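You operate a simulated robot arm through the tools that you are given. There is no shell and no other tool.

The job below is to be done with a simulated robot arm. You get a single attempt, and the scene is never put back.

JOB
Flush the murky rinse tank clear, then rinse the racked slides in it.
Fine: tap off again before the rack goes in; the rack ends on the drip tray. Set down upright: white upright rack.

It is judged by the outcome, as a careful person would: the job done as asked, and still so three seconds after it is handed in. It fails if anything else is knocked over, pushed out of place, dropped, spilled or broken.

ROBOT AND FRAMES
A 7-joint arm with a two-finger parallel gripper, fixed in place. Base frame: the origin is at the foot of the arm, x ahead of it, y to its left, z up; the work surface is at about z = 760. Lengths are in mm, angles in rad, forces in N, time in s.
Its first joint turns from -2.897 to 2.897 rad. Payload 1.57 kg.
Tool frame: the origin (TCP) lies between the finger pads and is the grasp point; the fingertips stand 30 mm ahead of it; z points along the fingers, y is the line along which they close. Largest opening 110 mm; finger width 24, thickness 12; the body of the gripper, 48 by 112 mm, starts 78 mm behind the TCP.
Orientation is told as [roll, pitch, yaw] about the base's x, y, z axes, in that order, counted from this pose: with the fingers straight down and closing along the base's y, the tool's x points along the base's -x, its y along +y and its z along -z.

CONTROLS
- The arm moves only by the tool play_rows. Its argument "plan" is a list of rows, each a list of 7 numbers: the shift along the base's x, y, z in mm, then the turn, a rotation vector about the base's x, y, z in rad, then the gripper command, from -1 (shut) to 1 (fully open), values between in proportion. In form: [[dx, dy, dz, wx, wy, wz, claw], ...]. A call has 1 to 20 rows; each row shifts and turns the commanded pose from where the row before left it. Rows are played at 5 a second. More than 50 mm and 0.15 rad between two rows, or a gripper value outside its range, and nothing of the call is played. Where a pose cannot be reached the arm comes as near as it can. A force on the tool above 40 N (or 10 N above the force at the start of the call, whichever is more), or a blocked arm, ends the call early, and 0.2 s more pass. The fingers move at their own pace (about 108 mm/s each) and stop on an object; they squeeze with about 38 N. The grip force told is the motor's: it shows also when the fingers shut on nothing. Time passes only in rows, and 0.2 s behind the last, so rows that do not move let the fingers close. The reply holds the time, the measured pose of the TCP, the force on the tool along the base axes, the opening and the grip force, in the units named above and with some noise, with the torque about the TCP (base axes, N m) and any sound that the robot's microphone picked up.
- Cameras (640 x 400 px; columns grow to the right, rows downward): "scene" is fixed at [389.3, 653.9, 1550.7]; the picture's right is [-0.98, -0.19, 0.00], its down [-0.15, 0.78, -0.61] and it looks along [0.12, -0.60, -0.79] (base axes); focal length 280 px, centre (320, 200). "wrist" rides on the gripper at [70, 16, -141] in the tool frame; the picture's right is [-0.23, 0.97, 0.00], its down [-0.86, -0.20, -0.48] and it looks along [-0.47, -0.11, 0.88] (tool axes); focal length 222 px, centre (320, 200). There is no depth. A picture from a camera that has moved, and an enlarged one, comes with that camera's place and axes in the base frame and with its lens. The place of the scene camera against the robot may be out by one fixed shift of up to 25 mm in any direction.
- get_image(camera): a new picture of that camera. It takes no simulated time.
- raise_lower(by): slides the trunk up (or, below 0, down) by that many mm; the arm rides with it, the base frame stays. It gives what a move gives, with no picture.
- inspect(camera, box): a new picture of the part [left, top, right, bottom] of that camera's present view, enlarged. It takes no simulated time.
- sign_off(): hands the job in; it is judged then, once.

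Places have to be worked out from the pictures, the camera data and where the tool is seen. Open the gripper and draw the arm clear of the work before you hand the job in, unless the task says otherwise.

The tools are called after "Request:" by a JSON object that holds its "fn" and its "kwargs". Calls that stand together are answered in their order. play_rows: Moves the arm, as the interface text tells. Its arguments: {"type":"object","properties":{"plan":{"type":"array","items":{"type":"array","items":{"type":"number"}}}},"required":["plan"]} The other tools are called the same way: raise_lower (by) slides the trunk up or down; get_image (camera) takes a picture; inspect (camera, box) takes an enlarged picture of a part of a camera's view; sign_off () hands the job in.

At the start:

```text
t: 0.0
ee_pos: [661.4, 209.5, 1163.7]
tool_rot: [0.001, -0.002, 0.001]
ft_force: [0.1, 0.8, 0.3]
wrist_torque: [-0.02, -0.02, -0.04]
grip_width: 110.0
finger_force: 0.0
trunk travel left (down, up): [-400.0, 210.0]
```

scene: 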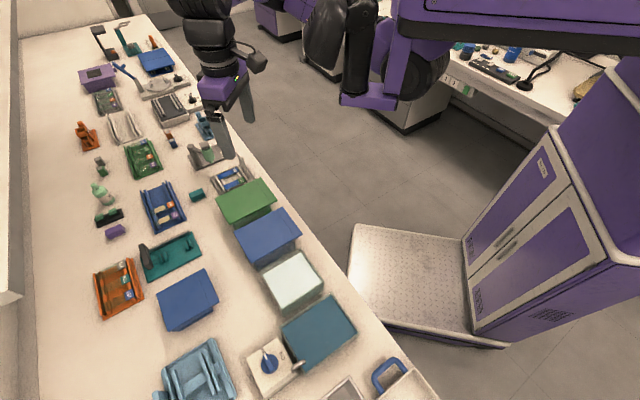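
wrist: 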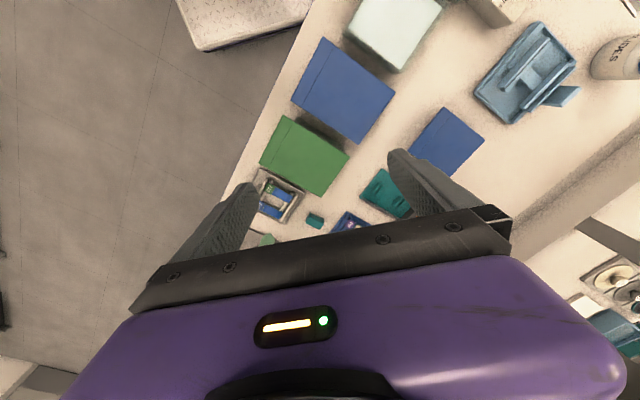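

I start by looking closely at the scene; the bench holds many items and I need to identify the tank, tap, rack and drip tray.

Request:
{"fn": "inspect", "kwargs": {"camera": "scene", "box": [60, 0, 260, 125]}}

Request:
{"fn": "inspect", "kwargs": {"camera": "scene", "box": [60, 100, 260, 225]}}

Request:
{"fn": "inspect", "kwargs": {"camera": "scene", "box": [60, 180, 260, 305]}}

Request:
{"fn": "inspect", "kwargs": {"camera": "scene", "box": [120, 275, 320, 400]}}

Request:
{"fn": "inspect", "kwargs": {"camera": "scene", "box": [240, 275, 440, 400]}}

Request:
{"fn": "inspect", "kwargs": {"camera": "wrist", "box": [240, 0, 640, 250]}}

```text
3.20 times, centred on (160, 62) of scene
camera zoom: at [389.3, 653.9, 1550.7], right [-0.98, -0.19, 0.0], down [-0.15, 0.78, -0.61], along [0.12, -0.6, -0.79], focal length 895 px, centre (832, 640)
```

zoom: 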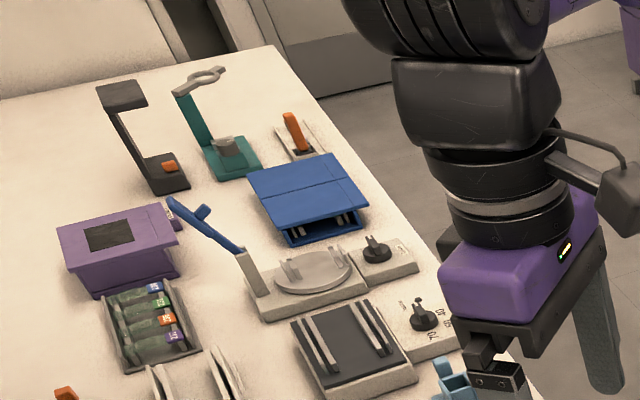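

```text
3.20 times, centred on (160, 162) of scene
camera zoom: at [389.3, 653.9, 1550.7], right [-0.98, -0.19, 0.0], down [-0.15, 0.78, -0.61], along [0.12, -0.6, -0.79], focal length 895 px, centre (832, 320)
```

zoom: 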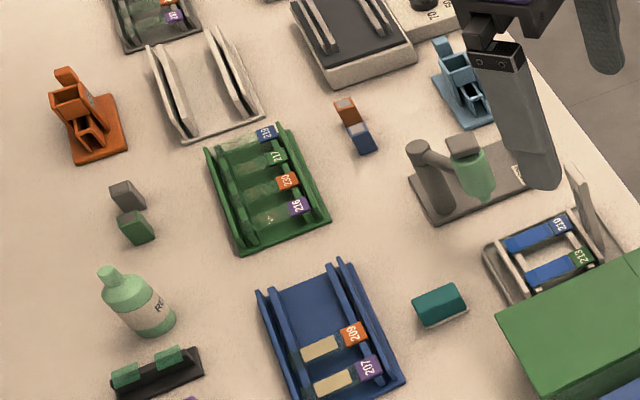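

```text
3.20 times, centred on (160, 242) of scene
camera zoom: at [389.3, 653.9, 1550.7], right [-0.98, -0.19, 0.0], down [-0.15, 0.78, -0.61], along [0.12, -0.6, -0.79], focal length 895 px, centre (832, 64)
```

zoom: 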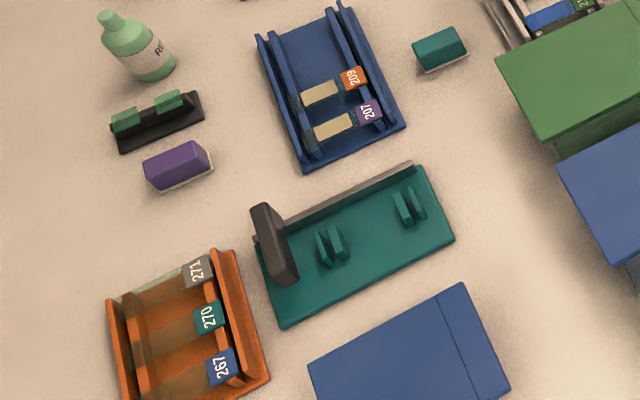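

```text
3.20 times, centred on (220, 338) of scene
camera zoom: at [389.3, 653.9, 1550.7], right [-0.98, -0.19, 0.0], down [-0.15, 0.78, -0.61], along [0.12, -0.6, -0.79], focal length 895 px, centre (640, -240)
```

zoom: 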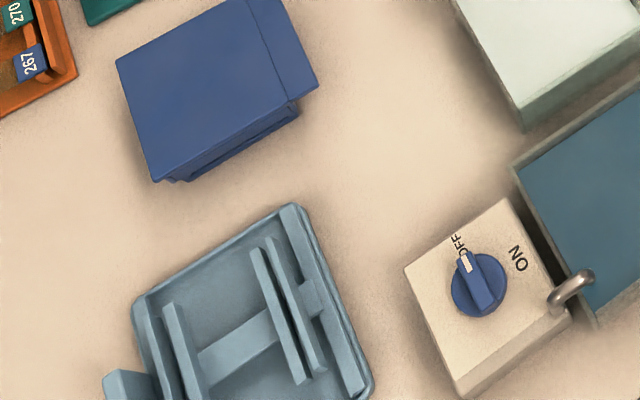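

```text
3.20 times, centred on (340, 338) of scene
camera zoom: at [389.3, 653.9, 1550.7], right [-0.98, -0.19, 0.0], down [-0.15, 0.78, -0.61], along [0.12, -0.6, -0.79], focal length 895 px, centre (256, -240)
```

zoom: 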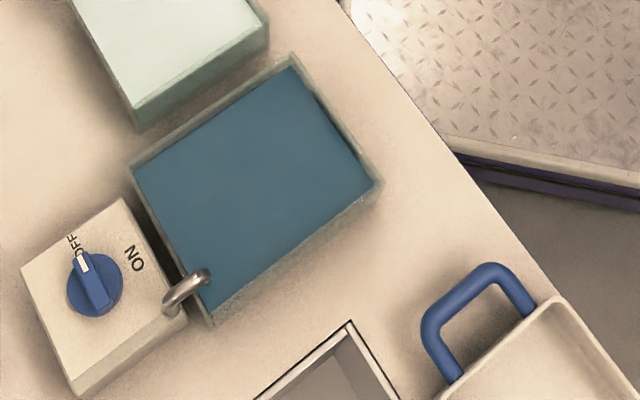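

```text
1.60 times, centred on (440, 125) of wrist
camera zoom: at [592.6, 225.0, 1305.7], right [0.23, 0.97, 0.0], down [0.86, -0.2, 0.48], along [0.47, -0.11, -0.88], focal length 355 px, centre (128, 320)
```

zoom: 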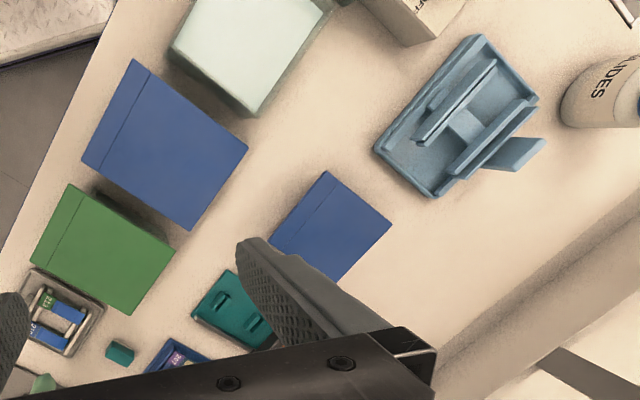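

The murky tank with the ON/OFF tap sits at roughly (420, 495), with the tap near (520, 580); other items lie off the bottom of the scene view. I move the arm high toward +y to look with the wrist camera.

Request:
{"fn": "play_rows", "kwargs": {"plan": [[-15, 35, 0, 0, 0, 0, 1], [-15, 35, 0, 0, 0, 0, 1], [-15, 35, 0, 0, 0, 0, 1], [-15, 35, 0, 0, 0, 0, 1], [-15, 35, 0, 0, 0, 0, 1], [-15, 35, 0, 0, 0, 0, 1], [-15, 35, 0, 0, 0, 0, 1], [-15, 35, 0, 0, 0, 0, 1]]}}

Request:
{"fn": "get_image", "kwargs": {"camera": "wrist"}}

Request:
{"fn": "get_image", "kwargs": {"camera": "scene"}}

```text
t: 1.8
ee_pos: [541.4, 489.6, 1164.5]
tool_rot: [-0.001, -0.001, -0.002]
ft_force: [0.4, -0.6, 0.3]
wrist_torque: [0.06, 0.02, 0.0]
grip_width: 109.8
finger_force: 0.1
trunk travel left (down, up): [-400.0, 210.0]
```

```text
taken
camera wrist: at [472.3, 504.9, 1305.7], right [0.23, 0.97, 0.0], down [0.85, -0.2, 0.48], along [0.47, -0.11, -0.88], focal length 222 px, centre (320, 200)
```

wrist: 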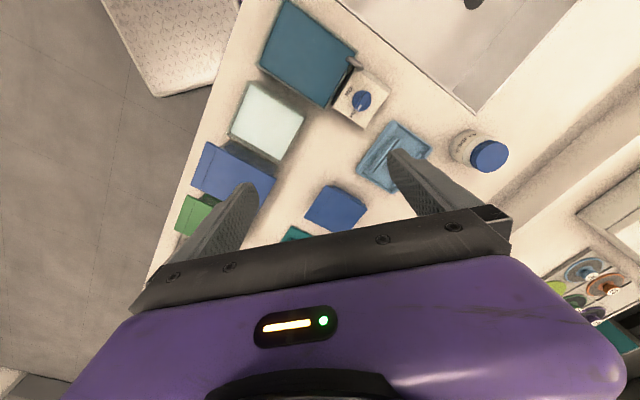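

```text
taken
```

scene: 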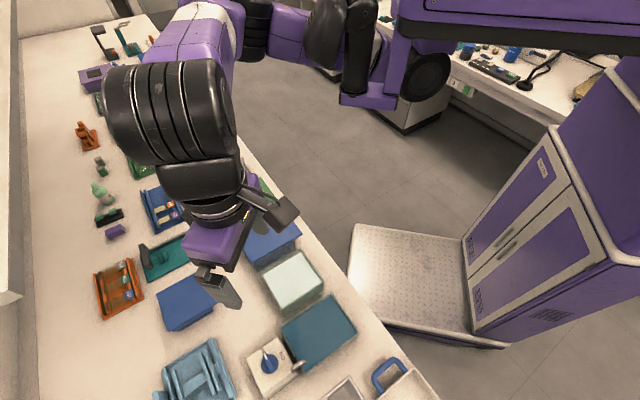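

The wrist view shows the murky tank and tap, plus a basin-like thing and bottle further on. I yaw the tool about +90° so the camera looks toward +y.

Request:
{"fn": "play_rows", "kwargs": {"plan": [[-10, 0, 0, 0, 0, 0.14, 1], [-10, 0, 0, 0, 0, 0.14, 1], [-10, 0, 0, 0, 0, 0.14, 1], [-10, 0, 0, 0, 0, 0.14, 1], [-10, 0, 0, 0, 0, 0.14, 1], [-10, 0, 0, 0, 0, 0.14, 1], [-10, 0, 0, 0, 0, 0.14, 1], [-10, 0, 0, 0, 0, 0.14, 1], [-10, 0, 0, 0, 0, 0.14, 1], [-10, 0, 0, 0, 0, 0.14, 1], [0, 0, 0, 0, 0, 0.14, 1]]}}

Request:
{"fn": "get_image", "kwargs": {"camera": "wrist"}}

```text
t: 4.2
ee_pos: [439.9, 490.3, 1163.4]
tool_rot: [0.002, -0.001, 1.543]
ft_force: [0.3, -0.2, 0.2]
wrist_torque: [0.0, -0.01, -0.01]
grip_width: 109.8
finger_force: 0.1
trunk travel left (down, up): [-400.0, 210.0]
```

```text
taken
camera wrist: at [424.0, 419.8, 1305.5], right [-0.97, 0.26, 0.0], down [0.22, 0.85, 0.48], along [0.12, 0.46, -0.88], focal length 222 px, centre (320, 200)
```

wrist: 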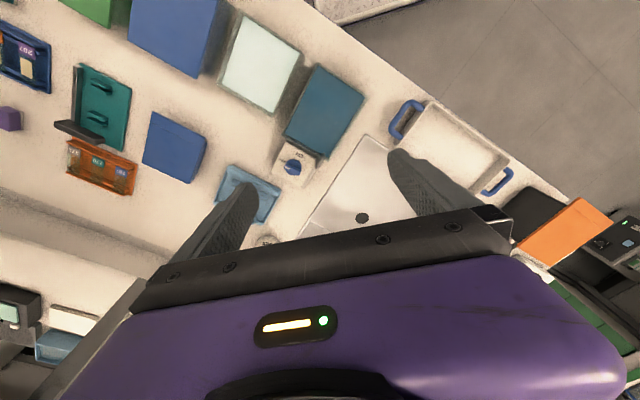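

The view now shows a sink beside the tank, a white tray with blue handles past it, and a light blue railed tray. I zoom into these.

Request:
{"fn": "inspect", "kwargs": {"camera": "wrist", "box": [340, 60, 640, 248]}}

Request:
{"fn": "inspect", "kwargs": {"camera": "wrist", "box": [180, 60, 420, 210]}}

Request:
{"fn": "inspect", "kwargs": {"camera": "wrist", "box": [0, 0, 220, 200]}}

```text
2.13 times, centred on (490, 154) of wrist
camera zoom: at [424.0, 419.8, 1305.5], right [-0.97, 0.26, 0.0], down [0.22, 0.85, 0.48], along [0.12, 0.46, -0.88], focal length 473 px, centre (-42, 298)
```

zoom: 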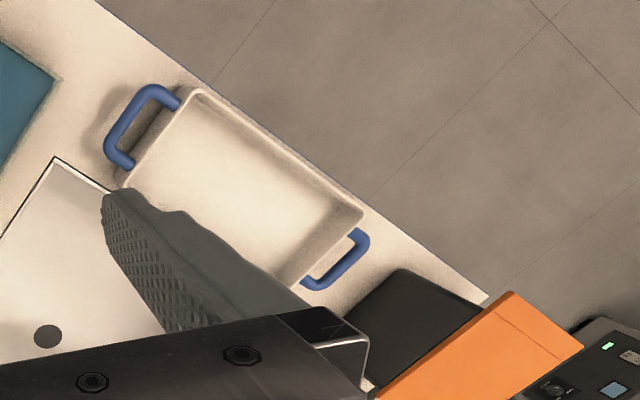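

```text
2.67 times, centred on (300, 135) of wrist
camera zoom: at [424.0, 419.8, 1305.5], right [-0.97, 0.26, 0.0], down [0.22, 0.85, 0.48], along [0.12, 0.46, -0.88], focal length 592 px, centre (373, 373)
```

zoom: 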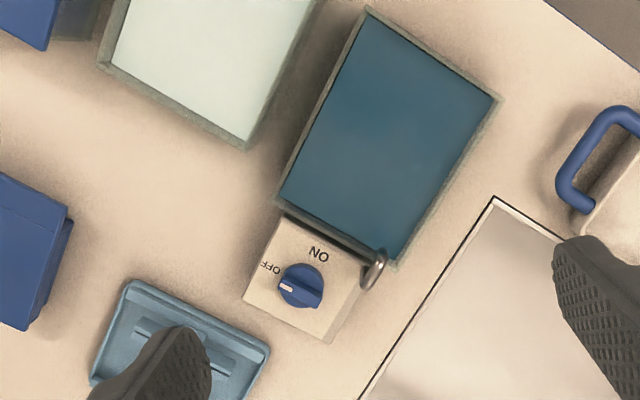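

```text
2.00 times, centred on (110, 100) of wrist
camera zoom: at [424.0, 419.8, 1305.5], right [-0.97, 0.26, 0.0], down [0.22, 0.85, 0.48], along [0.12, 0.46, -0.88], focal length 444 px, centre (740, 400)
```

zoom: 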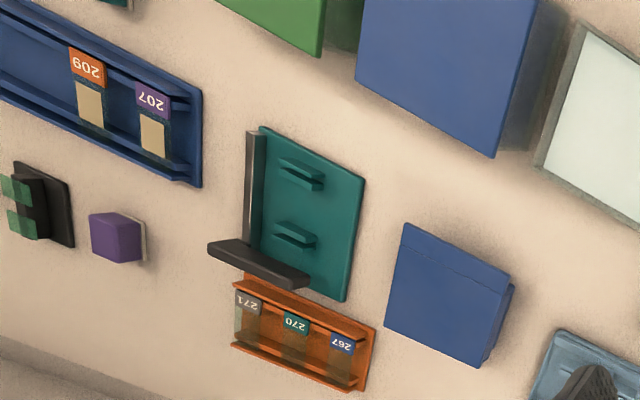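

No white rack with slides here yet; I'll swing back toward the area near the green box (around x 850, y 30) where a whitish frame with slides 219/213 was seen.

Request:
{"fn": "play_rows", "kwargs": {"plan": [[20, -30, 0, 0, 0, -0.14, 1], [20, -40, 0, 0, 0, -0.14, 1], [20, -40, 0, 0, 0, -0.14, 1], [20, -40, 0, 0, 0, -0.14, 1], [25, -40, 0, 0, 0, -0.14, 1], [25, -40, 0, 0, 0, -0.14, 1], [25, -40, 0, 0, 0, -0.14, 1], [25, -40, 0, 0, 0, -0.14, 1], [25, -40, 0, 0, 0, -0.14, 1], [25, -40, 0, 0, 0, -0.14, 1], [20, -40, 0, 0, 0, -0.14, 1], [10, -40, 0, 0, 0, 0, 1], [0, -40, 0, 0, 0, 0, 1]]}}

Request:
{"fn": "get_image", "kwargs": {"camera": "wrist"}}

Request:
{"fn": "get_image", "kwargs": {"camera": "scene"}}

```text
t: 7.0
ee_pos: [700.4, -22.0, 1162.5]
tool_rot: [0.001, 0.001, 0.002]
ft_force: [0.3, 0.9, 0.6]
wrist_torque: [-0.03, 0.0, -0.01]
grip_width: 109.9
finger_force: 0.1
trunk travel left (down, up): [-400.0, 210.0]
```

```text
taken
camera wrist: at [632.7, -6.0, 1305.0], right [0.23, 0.97, 0.0], down [0.86, -0.2, 0.48], along [0.47, -0.11, -0.88], focal length 222 px, centre (320, 200)
```

wrist: 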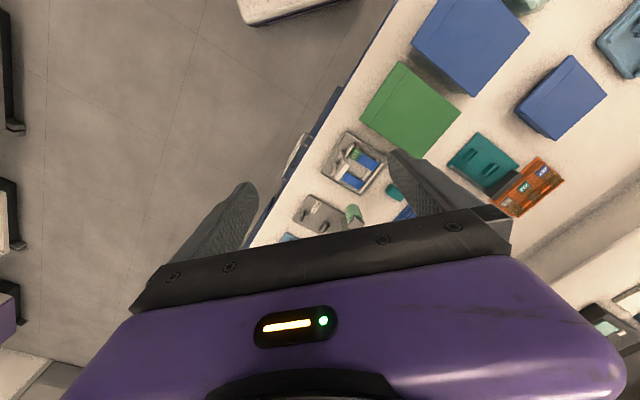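

```text
taken
```

scene: 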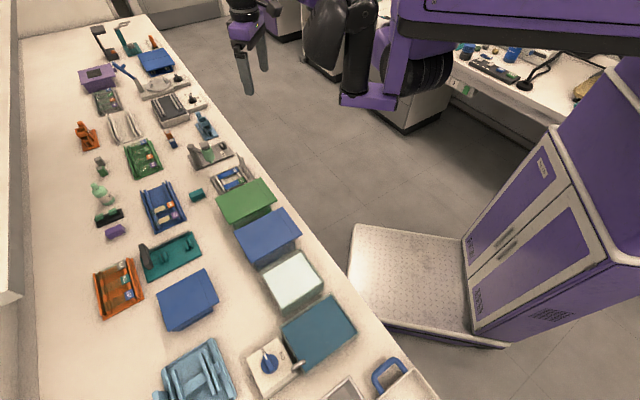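

Request:
{"fn": "inspect", "kwargs": {"camera": "wrist", "box": [260, 60, 500, 250]}}

Request:
{"fn": "inspect", "kwargs": {"camera": "scene", "box": [180, 110, 300, 220]}}

Request:
{"fn": "inspect", "kwargs": {"camera": "scene", "box": [80, 80, 240, 180]}}

Request:
{"fn": "inspect", "kwargs": {"camera": "scene", "box": [80, 10, 240, 110]}}

```text
2.11 times, centred on (380, 155) of wrist
camera zoom: at [632.7, -6.0, 1305.0], right [0.23, 0.97, 0.0], down [0.86, -0.2, 0.48], along [0.47, -0.11, -0.88], focal length 468 px, centre (194, 295)
```

zoom: 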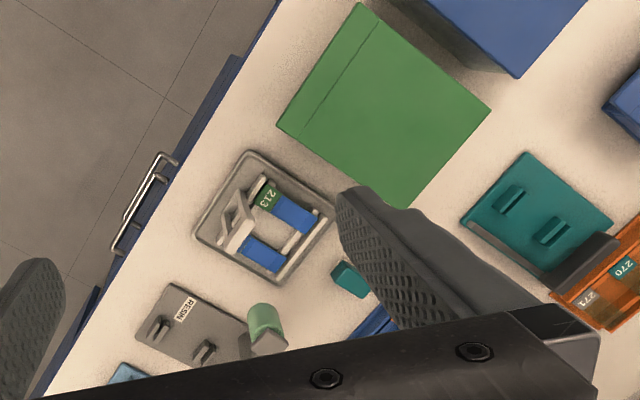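

```text
3.64 times, centred on (240, 165) of scene
camera zoom: at [389.3, 653.9, 1550.7], right [-0.98, -0.19, 0.0], down [-0.15, 0.78, -0.61], along [0.12, -0.6, -0.79], focal length 1017 px, centre (611, 327)
```

zoom: 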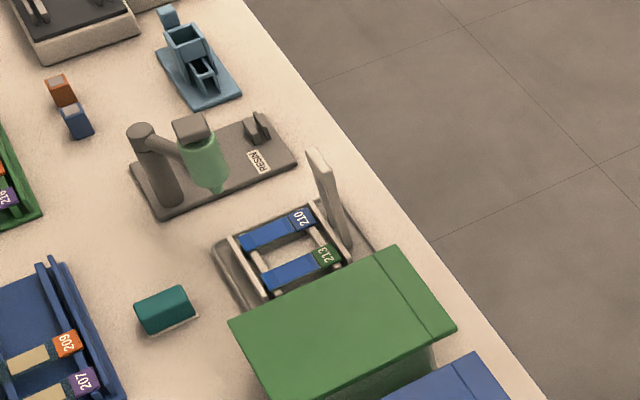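

```text
4.00 times, centred on (160, 130) of scene
camera zoom: at [389.3, 653.9, 1550.7], right [-0.98, -0.19, 0.0], down [-0.15, 0.78, -0.61], along [0.12, -0.6, -0.79], focal length 1119 px, centre (960, 480)
```

zoom: 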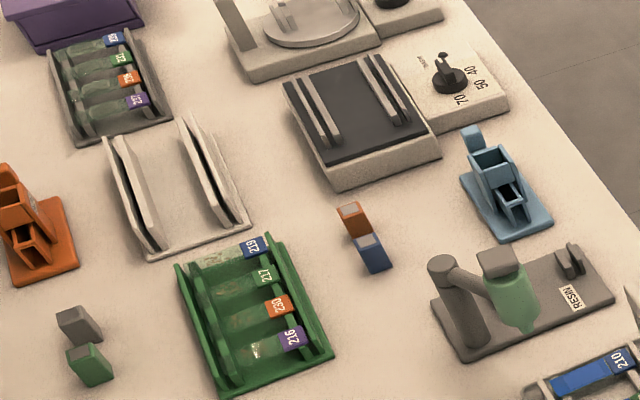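

```text
4.00 times, centred on (160, 60) of scene
camera zoom: at [389.3, 653.9, 1550.7], right [-0.98, -0.19, 0.0], down [-0.15, 0.78, -0.61], along [0.12, -0.6, -0.79], focal length 1119 px, centre (960, 760)
```

zoom: 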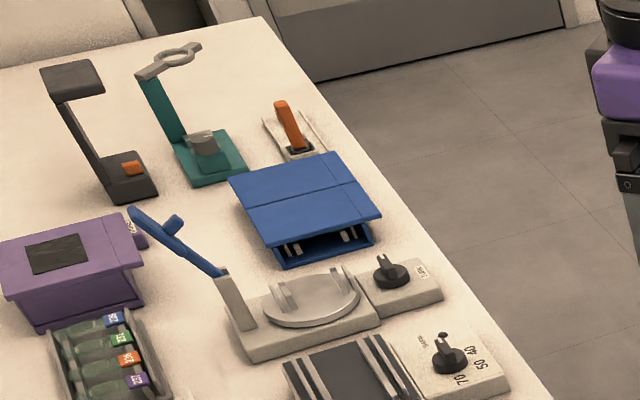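

Now I see it: a white rack with upright handle carrying slides 210 and 213, standing in a grey shallow tray at about (836, 30). I go lower for a closer look.

Request:
{"fn": "play_rows", "kwargs": {"plan": [[0, 5, -30, 0, 0, 0, 1], [0, 5, -30, 0, 0, 0, 1], [0, 5, -30, 0, 0, 0, 1], [0, 5, -30, 0, 0, 0, 1], [0, 5, -30, 0, 0, 0, 1], [0, 5, -30, 0, 0, 0, 1]]}}

Request:
{"fn": "get_image", "kwargs": {"camera": "wrist"}}

Request:
{"fn": "inspect", "kwargs": {"camera": "wrist", "box": [240, 20, 480, 200]}}

```text
t: 8.4
ee_pos: [701.9, 10.0, 983.5]
tool_rot: [0.002, 0.001, 0.001]
ft_force: [-0.5, -0.3, -0.3]
wrist_torque: [0.0, -0.03, -0.02]
grip_width: 109.9
finger_force: 0.0
trunk travel left (down, up): [-400.0, 210.0]
```

```text
taken
camera wrist: at [632.3, 24.9, 1124.7], right [0.23, 0.97, 0.0], down [0.86, -0.2, 0.48], along [0.47, -0.11, -0.88], focal length 222 px, centre (320, 200)
```

wrist: 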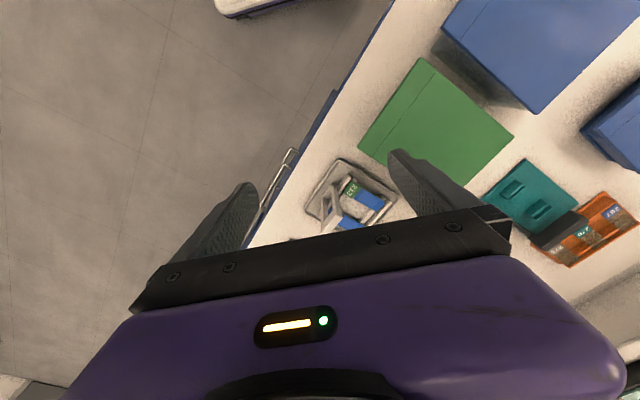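

```text
2.22 times, centred on (360, 110) of wrist
camera zoom: at [632.3, 24.9, 1124.7], right [0.23, 0.97, 0.0], down [0.86, -0.2, 0.48], along [0.47, -0.11, -0.88], focal length 494 px, centre (231, 400)
```

zoom: 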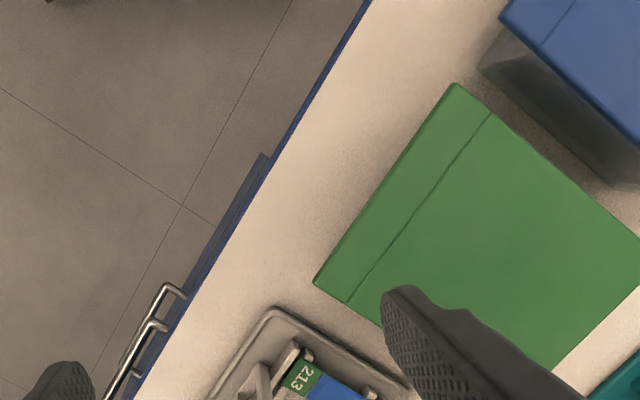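

The gripper blocks the lower half of the view, so I raise a little and move forward so the rack sits in the upper part of the picture.

Request:
{"fn": "play_rows", "kwargs": {"plan": [[25, 0, 15, 0, 0, 0, 1], [25, 0, 15, 0, 0, 0, 1], [25, 0, 15, 0, 0, 0, 1], [25, 0, 10, 0, 0, 0, 1], [25, 0, 0, 0, 0, 0, 1]]}}

Request:
{"fn": "get_image", "kwargs": {"camera": "wrist"}}

Request:
{"fn": "inspect", "kwargs": {"camera": "wrist", "box": [240, 20, 440, 170]}}

```text
t: 9.6
ee_pos: [827.6, 10.4, 1039.2]
tool_rot: [-0.001, -0.001, 0.0]
ft_force: [-1.0, -0.6, 0.5]
wrist_torque: [0.01, 0.01, -0.03]
grip_width: 110.2
finger_force: 0.1
trunk travel left (down, up): [-400.0, 210.0]
```

```text
taken
camera wrist: at [758.3, 25.0, 1180.6], right [0.23, 0.97, 0.0], down [0.86, -0.2, 0.48], along [0.47, -0.11, -0.88], focal length 222 px, centre (320, 200)
```

wrist: 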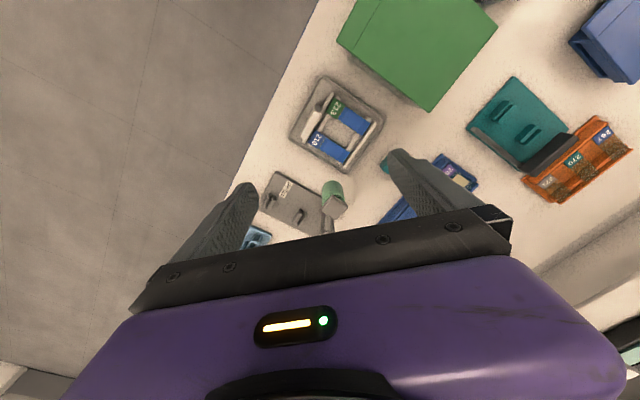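

```text
2.67 times, centred on (340, 95) of wrist
camera zoom: at [758.3, 25.0, 1180.6], right [0.23, 0.97, 0.0], down [0.86, -0.2, 0.48], along [0.47, -0.11, -0.88], focal length 592 px, centre (267, 480)
```

zoom: 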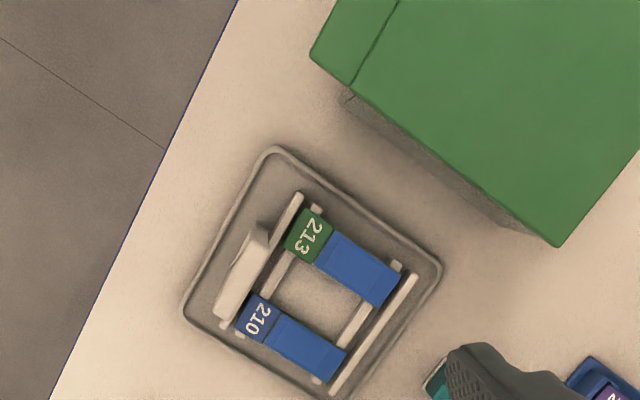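

The rack (slides 210, 213) sits in a rimmed grey tray, oriented at 45° in base frame like the bench edge; rack centre ≈ (829, 49), handle on the bench-edge side. Next I look closely at the light blue tray near the tap, yawing −45° to align with the bench.

Request:
{"fn": "play_rows", "kwargs": {"plan": [[-8, 39, 0, 0, 0, -0.131, 1], [-8, 39, 0, 0, 0, -0.131, 1], [-8, 39, 0, 0, 0, -0.131, 1], [-8, 39, 0, 0, 0, -0.131, 1], [-8, 39, 0, 0, 0, -0.131, 1], [-8, 39, 0, 0, 0, -0.13, 1], [-8, 39, 0, 0, 0, 0, 1], [-8, 39, 0, 0, 0, 0, 1], [-8, 39, 0, 0, 0, 0, 1], [-8, 39, 0, 0, 0, 0, 1], [-8, 39, 0, 0, 0, 0, 1], [-8, 39, 0, 0, 0, 0, 1], [-8, 39, 0, 0, 0, 0, 1], [-8, 39, 0, 0, 0, 0, 1]]}}

Request:
{"fn": "get_image", "kwargs": {"camera": "wrist"}}

Request:
{"fn": "get_image", "kwargs": {"camera": "scene"}}

```text
t: 12.6
ee_pos: [713.8, 555.1, 1039.0]
tool_rot: [0.001, -0.001, -0.789]
ft_force: [0.1, -0.7, 1.2]
wrist_torque: [0.03, 0.05, 0.05]
grip_width: 110.0
finger_force: 0.1
trunk travel left (down, up): [-400.0, 210.0]
```

```text
taken
camera wrist: at [678.1, 614.1, 1180.2], right [0.85, 0.53, 0.0], down [0.46, -0.75, 0.48], along [0.25, -0.41, -0.88], focal length 222 px, centre (320, 200)
```

wrist: 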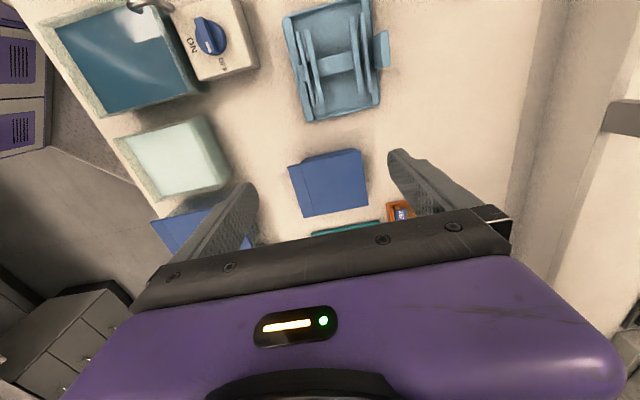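

```text
taken
```

scene: 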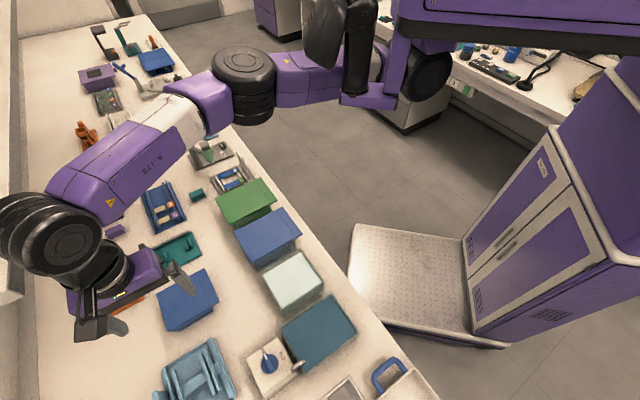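

Request:
{"fn": "inspect", "kwargs": {"camera": "wrist", "box": [250, 0, 450, 140]}}

Request:
{"fn": "inspect", "kwargs": {"camera": "wrist", "box": [60, 0, 280, 140]}}

Request:
{"fn": "inspect", "kwargs": {"camera": "scene", "box": [130, 310, 260, 400]}}

```text
2.86 times, centred on (350, 70) of wrist
camera zoom: at [678.1, 614.1, 1180.2], right [0.85, 0.53, 0.0], down [0.46, -0.75, 0.48], along [0.25, -0.41, -0.88], focal length 635 px, centre (234, 571)
```

zoom: 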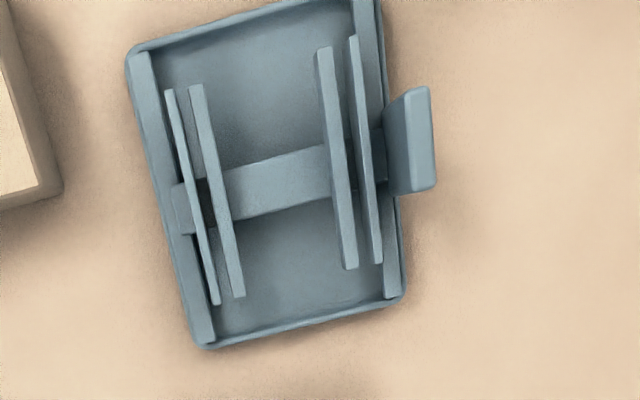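

```text
2.86 times, centred on (170, 70) of wrist
camera zoom: at [678.1, 614.1, 1180.2], right [0.85, 0.53, 0.0], down [0.46, -0.75, 0.48], along [0.25, -0.41, -0.88], focal length 635 px, centre (749, 571)
```

zoom: 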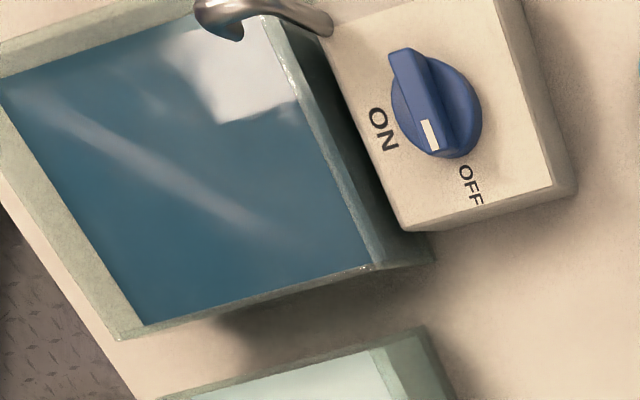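

```text
4.44 times, centred on (195, 355) of scene
camera zoom: at [389.3, 653.9, 1550.7], right [-0.98, -0.19, 0.0], down [-0.15, 0.78, -0.61], along [0.12, -0.6, -0.79], focal length 1243 px, centre (876, -489)
```

zoom: 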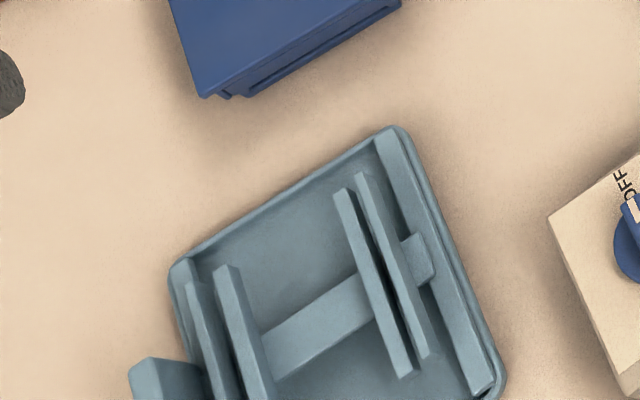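

The light blue tray already holds its own empty light-blue rack. Now I move over to inspect the white tray with blue handles beyond the sink, staying high.

Request:
{"fn": "play_rows", "kwargs": {"plan": [[-44, 4, 5, 0, 0, 0, 1], [-44, 4, 5, 0, 0, 0, 1], [-44, 4, 5, 0, 0, 0, 1], [-44, 4, 5, 0, 0, 0, 1], [-44, 4, 5, 0, 0, 0, 1], [-44, 4, 5, 0, 0, 0, 1], [-44, 4, 5, 0, 0, 0, 1], [-44, 4, 5, 0, 0, 0, 1], [-44, 4, 5, 0, 0, 0, 1], [-44, 4, 5, 0, 0, 0, 1], [-44, 4, 0, 0, 0, 0, 1]]}}

Request:
{"fn": "get_image", "kwargs": {"camera": "wrist"}}

Request:
{"fn": "inspect", "kwargs": {"camera": "wrist", "box": [200, 0, 480, 175]}}

Request:
{"fn": "get_image", "kwargs": {"camera": "scene"}}

```text
t: 14.4
ee_pos: [478.1, 562.0, 1060.0]
tool_rot: [-0.034, -0.006, -0.965]
ft_force: [-0.5, 0.3, -0.2]
wrist_torque: [0.02, 0.0, -0.02]
grip_width: 110.0
finger_force: 0.0
trunk travel left (down, up): [-400.0, 210.0]
stopped in row 8: the arm was blocked; the commanded pose is now the measured one
```

```text
taken
camera wrist: at [455.8, 630.7, 1200.4], right [0.93, 0.37, -0.03], down [0.33, -0.81, 0.49], along [0.15, -0.47, -0.87], focal length 222 px, centre (320, 200)
```

wrist: 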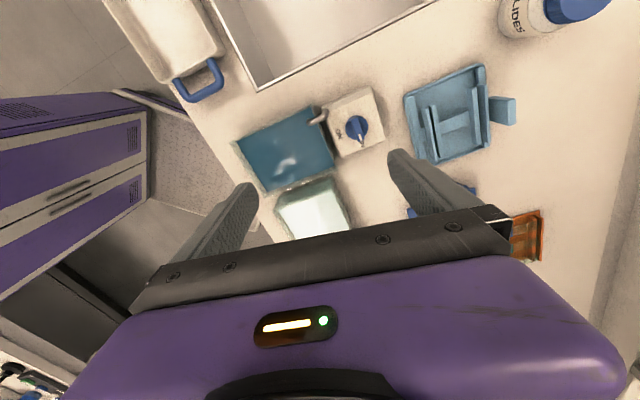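

```text
2.29 times, centred on (340, 88) of wrist
camera zoom: at [455.8, 630.7, 1200.4], right [0.93, 0.37, -0.03], down [0.33, -0.81, 0.49], along [0.15, -0.47, -0.87], focal length 508 px, centre (274, 457)
```

zoom: 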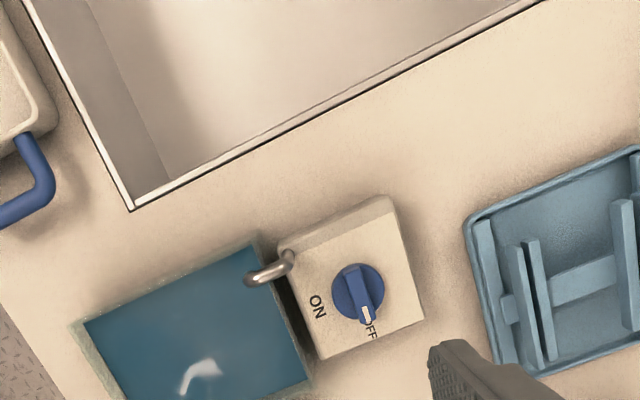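

```text
taken
```

scene: 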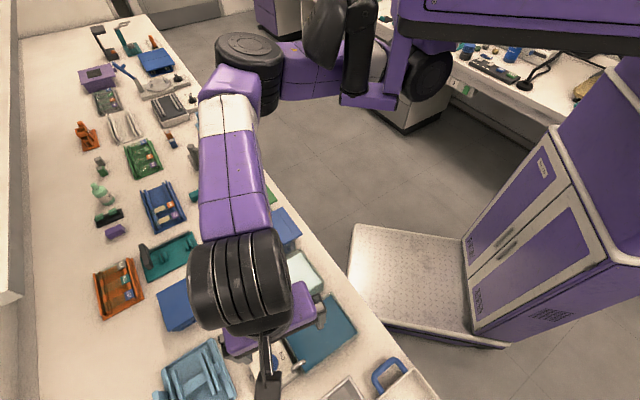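

The arm hit a wrist limit at this yaw; the other symmetric orientation (+135°) should leave more room. I rotate to positive yaw while moving toward the white tray.

Request:
{"fn": "play_rows", "kwargs": {"plan": [[0, 0, 0, 0, 0, 0.148, 1], [0, 0, 0, 0, 0, 0.148, 1], [0, 0, 0, 0, 0, 0.148, 1], [0, 0, 0, 0, 0, 0.148, 1], [0, 0, 0, 0, 0, 0.148, 1], [-15, 0, 0, 0, 0, 0.148, 1], [-15, 0, 0, 0, 0, 0.148, 1], [-15, 0, 0, 0, 0, 0.148, 1], [-15, 0, 0, 0, 0, 0.148, 1], [-15, 0, 0, 0, 0, 0.148, 1], [-15, 0, 0, 0, 0, 0.148, 1], [-15, 0, 0, 0, 0, 0.148, 1], [-15, 0, 0, 0, 0, 0.148, 1], [-15, 0, 0, 0, 0, 0.148, 1], [-15, 0, 0, 0, 0, 0.148, 1], [-15, 0, 0, 0, 0, 0.148, 1], [-15, 0, 0, 0, 0, 0.148, 1], [-15, 0, 0, 0, 0, 0.148, 1], [-15, 0, 0, 0, 0, 0.148, 1], [-15, 0, 0, 0, 0, 0.148, 1]]}}

Request:
{"fn": "get_image", "kwargs": {"camera": "wrist"}}

```text
t: 17.1
ee_pos: [451.9, 547.1, 1060.5]
tool_rot: [-0.03, -0.004, 0.688]
ft_force: [0.1, -0.4, 0.5]
wrist_torque: [-0.02, -0.01, -0.01]
grip_width: 110.1
finger_force: 0.0
trunk travel left (down, up): [-400.0, 210.0]
stopped in row 13: the arm was blocked; the commanded pose is now the measured one
```

```text
taken
camera wrist: at [385.1, 517.6, 1201.7], right [-0.44, 0.9, -0.03], down [0.78, 0.4, 0.49], along [0.45, 0.19, -0.87], focal length 222 px, centre (320, 200)
```

wrist: 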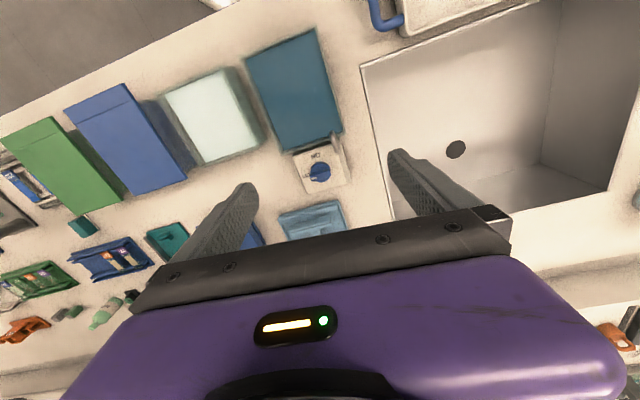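

The arm was blocked again near base angle 50°, possibly from a bad joint configuration after hitting the wrist limit. I back off toward an open posture, remove the small tilt, and then test the reach again.

Request:
{"fn": "play_rows", "kwargs": {"plan": [[15, -20, 8, 0.002, 0.0022, -0.03, 1], [15, -20, 8, 0.002, 0.0022, -0.03, 1], [15, -20, 8, 0.002, 0.0022, -0.03, 1], [15, -20, 8, 0.002, 0.0022, -0.03, 1], [15, -20, 8, 0.002, 0.0022, -0.03, 1], [15, -20, 8, 0.002, 0.0022, -0.03, 1], [15, -20, 8, 0.002, 0.0022, -0.03, 1], [15, -20, 8, 0.002, 0.0022, -0.03, 1], [15, -20, 8, 0.002, 0.0022, -0.03, 1], [15, -20, 8, 0.002, 0.0022, -0.03, 1]]}}

Request:
{"fn": "get_image", "kwargs": {"camera": "scene"}}

```text
t: 19.3
ee_pos: [599.4, 348.8, 1140.8]
tool_rot: [-0.003, 0.005, 0.391]
ft_force: [-0.4, 0.6, 0.2]
wrist_torque: [0.0, -0.03, 0.0]
grip_width: 110.1
finger_force: 0.0
trunk travel left (down, up): [-400.0, 210.0]
```

```text
taken
```

scene: 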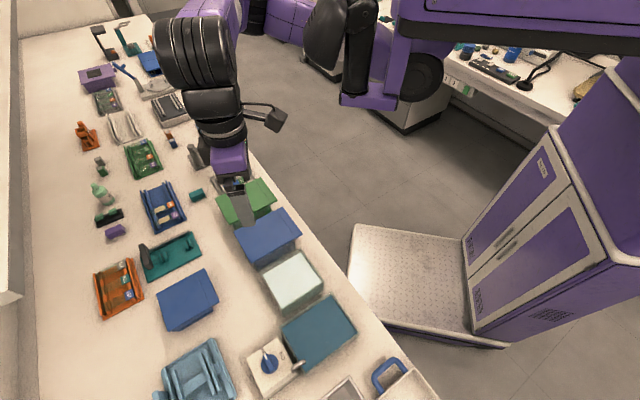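

Back in a clean posture. I now rotate to yaw 135° here to test the wrist range on that side.

Request:
{"fn": "play_rows", "kwargs": {"plan": [[0, 0, 0, 0, 0, 0.14, 1], [0, 0, 0, 0, 0, 0.14, 1], [0, 0, 0, 0, 0, 0.14, 1], [0, 0, 0, 0, 0, 0.14, 1], [0, 0, 0, 0, 0, 0.14, 1], [0, 0, 0, 0, 0, 0.14, 1], [0, 0, 0, 0, 0, 0.14, 1], [0, 0, 0, 0, 0, 0.14, 1], [0, 0, 0, 0, 0, 0.14, 1], [0, 0, 0, 0, 0, 0.14, 1], [0, 0, 0, 0, 0, 0.14, 1], [0, 0, 0, 0, 0, 0.14, 1], [0, 0, 0, 0, 0, 0.14, 1], [0, 0, 0, 0, 0, 0.145, 1]]}}

Request:
{"fn": "get_image", "kwargs": {"camera": "wrist"}}

```text
t: 22.3
ee_pos: [474.2, 328.1, 1135.4]
tool_rot: [0.039, -0.004, 2.287]
ft_force: [0.1, 0.7, 0.1]
wrist_torque: [-0.01, 0.01, 0.02]
grip_width: 109.9
finger_force: 0.1
out of reach, approached as far as the arm can: row 11, 12, 13, 14
trunk travel left (down, up): [-400.0, 210.0]
```

```text
taken
camera wrist: at [513.3, 267.0, 1277.9], right [-0.88, -0.47, 0.04], down [-0.4, 0.79, 0.47], along [-0.25, 0.4, -0.88], focal length 222 px, centre (320, 200)
```

wrist: 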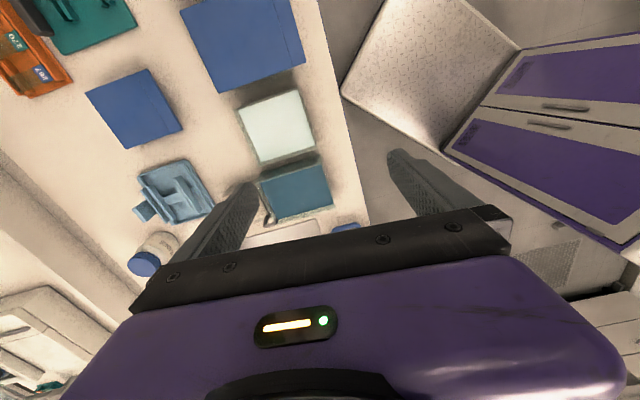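

Yaw beyond ≈1.8 rad at this place is out of reach and the arm drifted. I rotate back to yaw ≈1.55 to recover a normal posture and see what the commanded pose is.

Request:
{"fn": "play_rows", "kwargs": {"plan": [[0, 0, 0, 0, 0, -0.1, 1], [0, 0, 0, 0, 0, -0.1, 1], [0, 0, 0, 0, 0, -0.1, 1], [0, 0, 0, 0, 0, -0.1, 1], [0, 0, 0, 0, 0, -0.1, 1], [0, 0, 0, 0, 0, -0.1, 1], [0, 0, 0, 0, 0, -0.1, 1], [0, 0, 0, 0, 0, -0.1, 1]]}}

```text
t: 24.1
ee_pos: [471.1, 327.3, 1136.6]
tool_rot: [0.021, 0.018, 1.509]
ft_force: [0.2, 0.5, 0.7]
wrist_torque: [-0.01, -0.02, 0.01]
grip_width: 110.1
finger_force: 0.1
trunk travel left (down, up): [-400.0, 210.0]
```

The commanded pose was reset to the reached one. I remove the tilt and go toward above the tap knob at about (530, 570), at z ≈ 1000.

Request:
{"fn": "play_rows", "kwargs": {"plan": [[5, 25, -10, 0.0033, -0.0044, 0, 1], [5, 25, -10, 0.0033, -0.0044, 0, 1], [5, 25, -10, 0.0033, -0.0044, 0, 1], [5, 25, -10, 0.0033, -0.0044, 0, 1], [5, 25, -10, 0.0034, -0.0045, 0, 1], [5, 25, -10, 0, 0, 0, 1], [5, 25, -20, 0, 0, 0, 1], [5, 25, -20, 0, 0, 0, 1], [5, 25, -20, 0, 0, 0, 1], [5, 15, -10, 0, 0, 0, 1]]}}

Request:
{"fn": "get_image", "kwargs": {"camera": "wrist"}}

Request:
{"fn": "get_image", "kwargs": {"camera": "scene"}}

```text
t: 26.3
ee_pos: [513.1, 558.1, 1007.7]
tool_rot: [-0.025, -0.011, 1.556]
ft_force: [-0.2, -0.8, 0.1]
wrist_torque: [0.02, 0.01, 0.02]
grip_width: 110.2
finger_force: 0.0
trunk travel left (down, up): [-400.0, 210.0]
```

```text
taken
camera wrist: at [493.1, 486.6, 1148.0], right [-0.97, 0.24, -0.02], down [0.2, 0.85, 0.49], along [0.14, 0.47, -0.87], focal length 222 px, centre (320, 200)
```

wrist: 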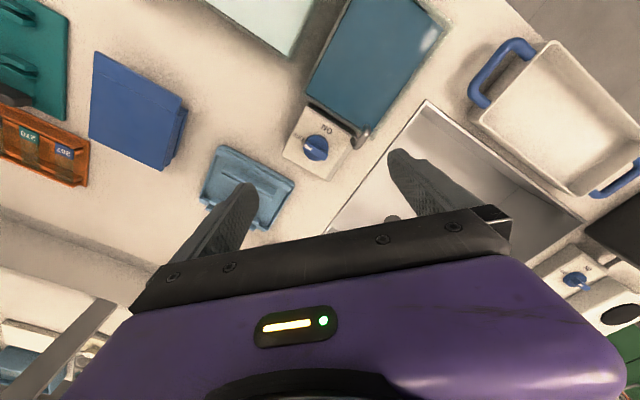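

```text
taken
```

scene: 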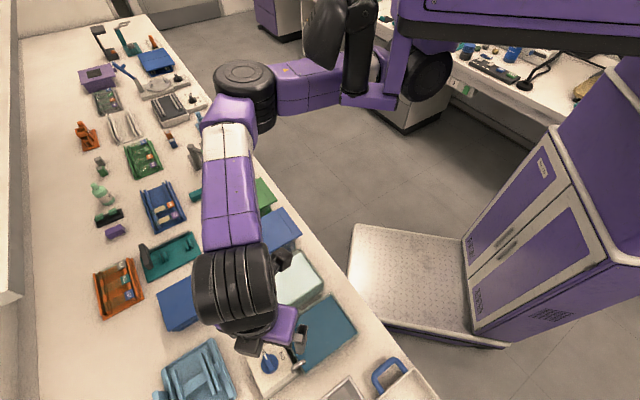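

The knob is now visible just ahead; I zoom in on the tap and on the light-blue tray.

Request:
{"fn": "inspect", "kwargs": {"camera": "wrist", "box": [250, 60, 410, 200]}}

Request:
{"fn": "inspect", "kwargs": {"camera": "wrist", "box": [430, 20, 640, 220]}}

```text
2.86 times, centred on (330, 130) of wrist
camera zoom: at [493.1, 486.6, 1148.0], right [-0.97, 0.24, -0.02], down [0.2, 0.85, 0.49], along [0.14, 0.47, -0.87], focal length 635 px, centre (291, 400)
```

zoom: 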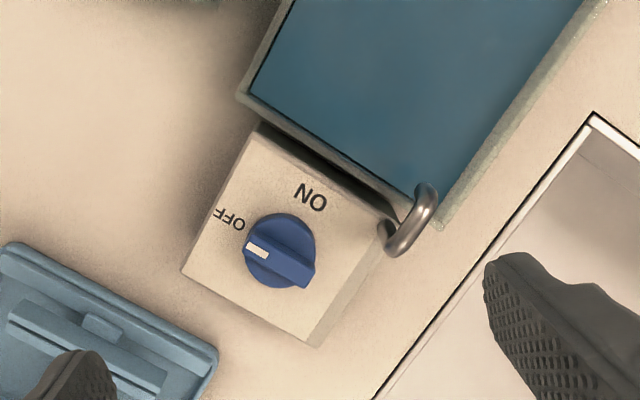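

```text
2.00 times, centred on (535, 120) of wrist
camera zoom: at [493.1, 486.6, 1148.0], right [-0.97, 0.24, -0.02], down [0.2, 0.85, 0.49], along [0.14, 0.47, -0.87], focal length 444 px, centre (-110, 360)
```

zoom: 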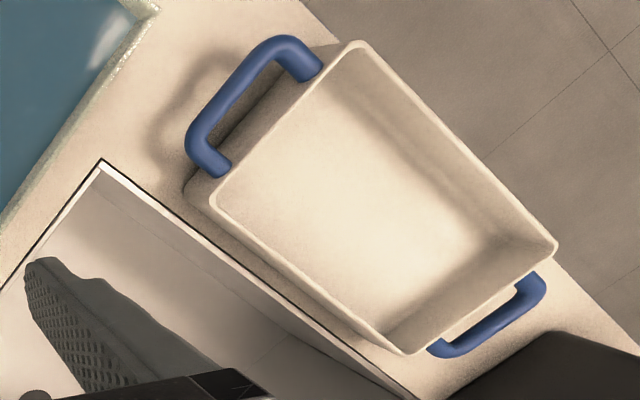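

The tap box centre is ≈(531, 579), knob top near z≈815; pointer lies along −45° (OFF), ON is at −135°, so it must turn 90° clockwise. The white tub is a deep carrying tub, not a drip tray. I move above the knob, narrow the fingers, and test how far yaw can go there.

Request:
{"fn": "play_rows", "kwargs": {"plan": [[6, 7, -30, 0.005, -0.002, 0.02, 0.1], [6, 7, -30, 0.005, -0.002, 0.02, 0.1], [6, 7, -30, 0.005, -0.002, 0.02, 0.1], [0, 0, 0, 0, 0, 0.06, 0.1], [0, 0, 0, 0, 0, 0.06, 0.1], [0, 0, 0, 0, 0, 0.06, 0.1], [0, 0, 0, 0, 0, 0.06, 0.1], [0, 0, 0, 0, 0, 0.06, 0.1]]}}

Request:
{"fn": "get_image", "kwargs": {"camera": "wrist"}}

```text
t: 28.1
ee_pos: [531.9, 580.9, 918.5]
tool_rot: [-0.032, -0.027, 1.797]
ft_force: [0.9, -0.1, -0.5]
wrist_torque: [-0.02, 0.01, -0.03]
grip_width: 60.8
finger_force: 0.1
out of reach, approached as far as the arm can: row 7, 8
trunk travel left (down, up): [-400.0, 210.0]
```

```text
taken
camera wrist: at [528.1, 502.7, 1057.3], right [-1.0, 0.0, -0.02], down [-0.01, 0.86, 0.51], along [0.02, 0.51, -0.86], focal length 222 px, centre (320, 200)
```

wrist: 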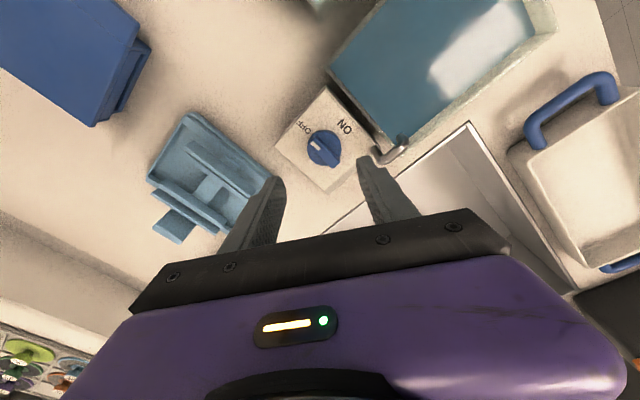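

Yaw tops out near 1.80 rad here, so direct alignment with the bar (2.36) isn't possible; but closing the fingers on the bar with ~35° misalignment will itself swing it towards ON, and from there I can rotate to yaw 0.785. I straighten the tilt and back the yaw off slightly.

Request:
{"fn": "play_rows", "kwargs": {"plan": [[0, 0, 0, -0.011, 0.008, -0.03, 0.1], [0, 0, 0, -0.011, 0.008, -0.03, 0.1], [0, 0, 0, -0.011, 0.008, -0.03, 0.1], [0, 0, 0, 0, 0, 0, 0.1]]}}

Request:
{"fn": "inspect", "kwargs": {"camera": "wrist", "box": [240, 60, 440, 240]}}

Request:
{"fn": "inspect", "kwargs": {"camera": "scene", "box": [200, 270, 380, 400]}}

```text
t: 29.1
ee_pos: [530.9, 579.0, 918.5]
tool_rot: [0.0, 0.002, 1.705]
ft_force: [0.0, 0.8, -0.3]
wrist_torque: [0.0, -0.01, -0.03]
grip_width: 60.4
finger_force: 0.2
trunk travel left (down, up): [-400.0, 210.0]
```

```text
2.22 times, centred on (340, 150) of wrist
camera zoom: at [524.9, 507.5, 1059.6], right [-1.0, 0.09, 0.0], down [0.08, 0.88, 0.48], along [0.05, 0.47, -0.88], focal length 494 px, centre (276, 311)
```

zoom: 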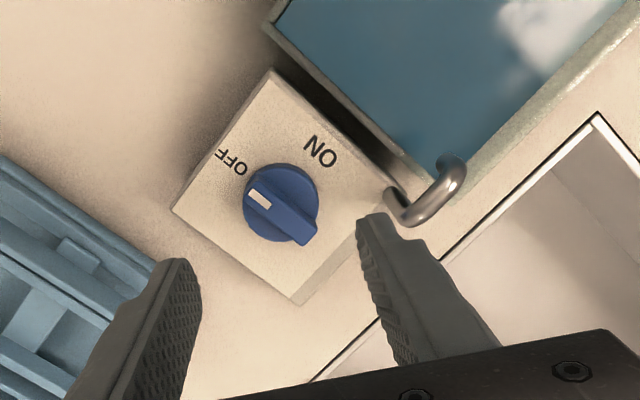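

```text
3.08 times, centred on (290, 335) of scene
camera zoom: at [389.3, 653.9, 1550.7], right [-0.98, -0.19, 0.0], down [-0.15, 0.78, -0.61], along [0.12, -0.6, -0.79], focal length 861 px, centre (412, -215)
```

zoom: 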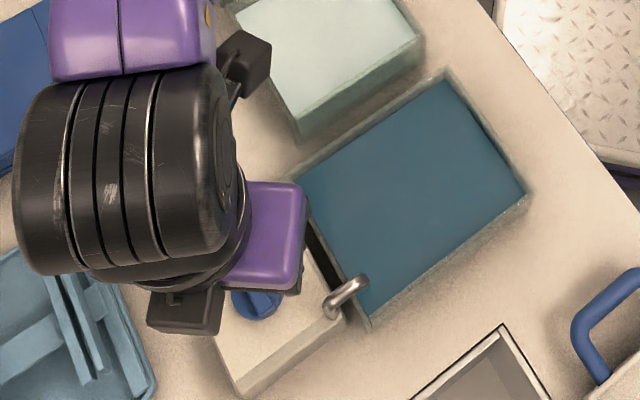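

TCP at (531, 579) is centred over the knob with zero tilt at yaw 1.705. I narrow to ~47 mm so the finger clears the spout, and descend to z≈848 to check heights.

Request:
{"fn": "play_rows", "kwargs": {"plan": [[0, 0, 0, 0, 0, 0, -0.15], [0, 0, -20, 0, 0, 0, -0.15], [0, 0, -20, 0, 0, 0, -0.15], [0, 0, -20, 0, 0, 0, -0.15], [0, 0, -10, 0, 0, 0, -0.15], [0, 0, 0, 0, 0, 0, -0.15]]}}

Request:
{"fn": "inspect", "kwargs": {"camera": "wrist", "box": [240, 60, 440, 240]}}

Request:
{"fn": "inspect", "kwargs": {"camera": "scene", "box": [200, 290, 340, 400]}}

```text
t: 30.5
ee_pos: [531.2, 580.2, 847.3]
tool_rot: [-0.001, 0.001, 1.707]
ft_force: [0.3, 0.5, -0.8]
wrist_torque: [0.02, -0.02, -0.02]
grip_width: 46.8
finger_force: 0.0
trunk travel left (down, up): [-400.0, 210.0]
```

```text
2.22 times, centred on (340, 150) of wrist
camera zoom: at [524.9, 507.6, 989.3], right [-1.0, 0.09, 0.0], down [0.08, 0.87, 0.48], along [0.05, 0.48, -0.88], focal length 494 px, centre (276, 311)
```

zoom: 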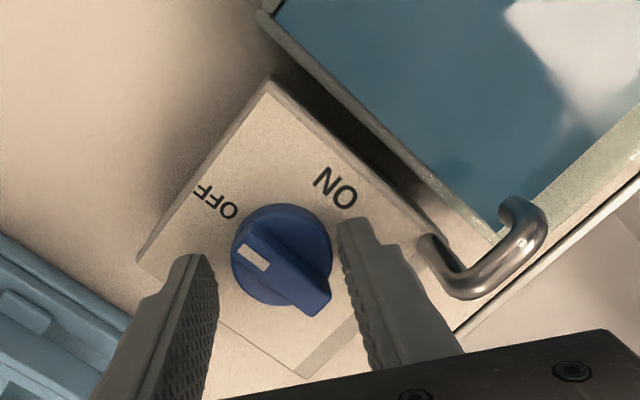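

```text
3.64 times, centred on (270, 345) of scene
camera zoom: at [389.3, 653.9, 1550.7], right [-0.98, -0.19, 0.0], down [-0.15, 0.78, -0.61], along [0.12, -0.6, -0.79], focal length 1017 px, centre (502, -327)
```

zoom: 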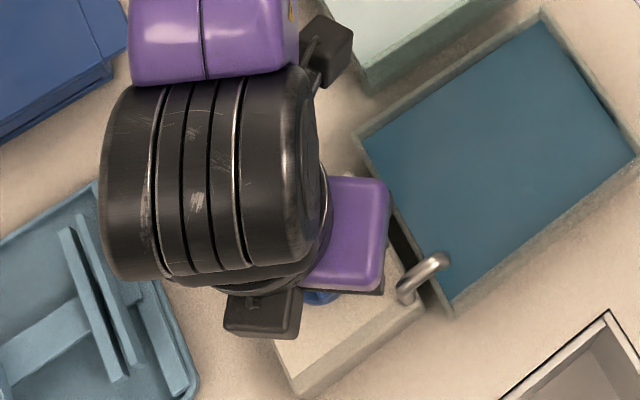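

The knob sits centred between the fingertips. I zoom in to estimate the bar height above the disc before going down the last few millimetres.

Request:
{"fn": "inspect", "kwargs": {"camera": "wrist", "box": [300, 135, 370, 215]}}

```text
5.00 times, centred on (335, 175) of wrist
camera zoom: at [524.9, 507.6, 989.3], right [-1.0, 0.09, 0.0], down [0.08, 0.87, 0.48], along [0.05, 0.48, -0.88], focal length 1111 px, centre (245, 325)
```

zoom: 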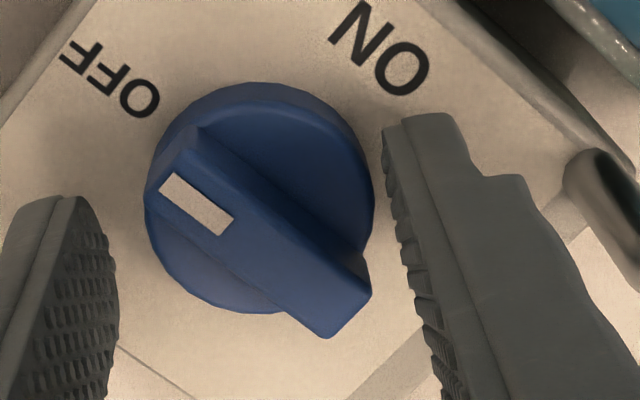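

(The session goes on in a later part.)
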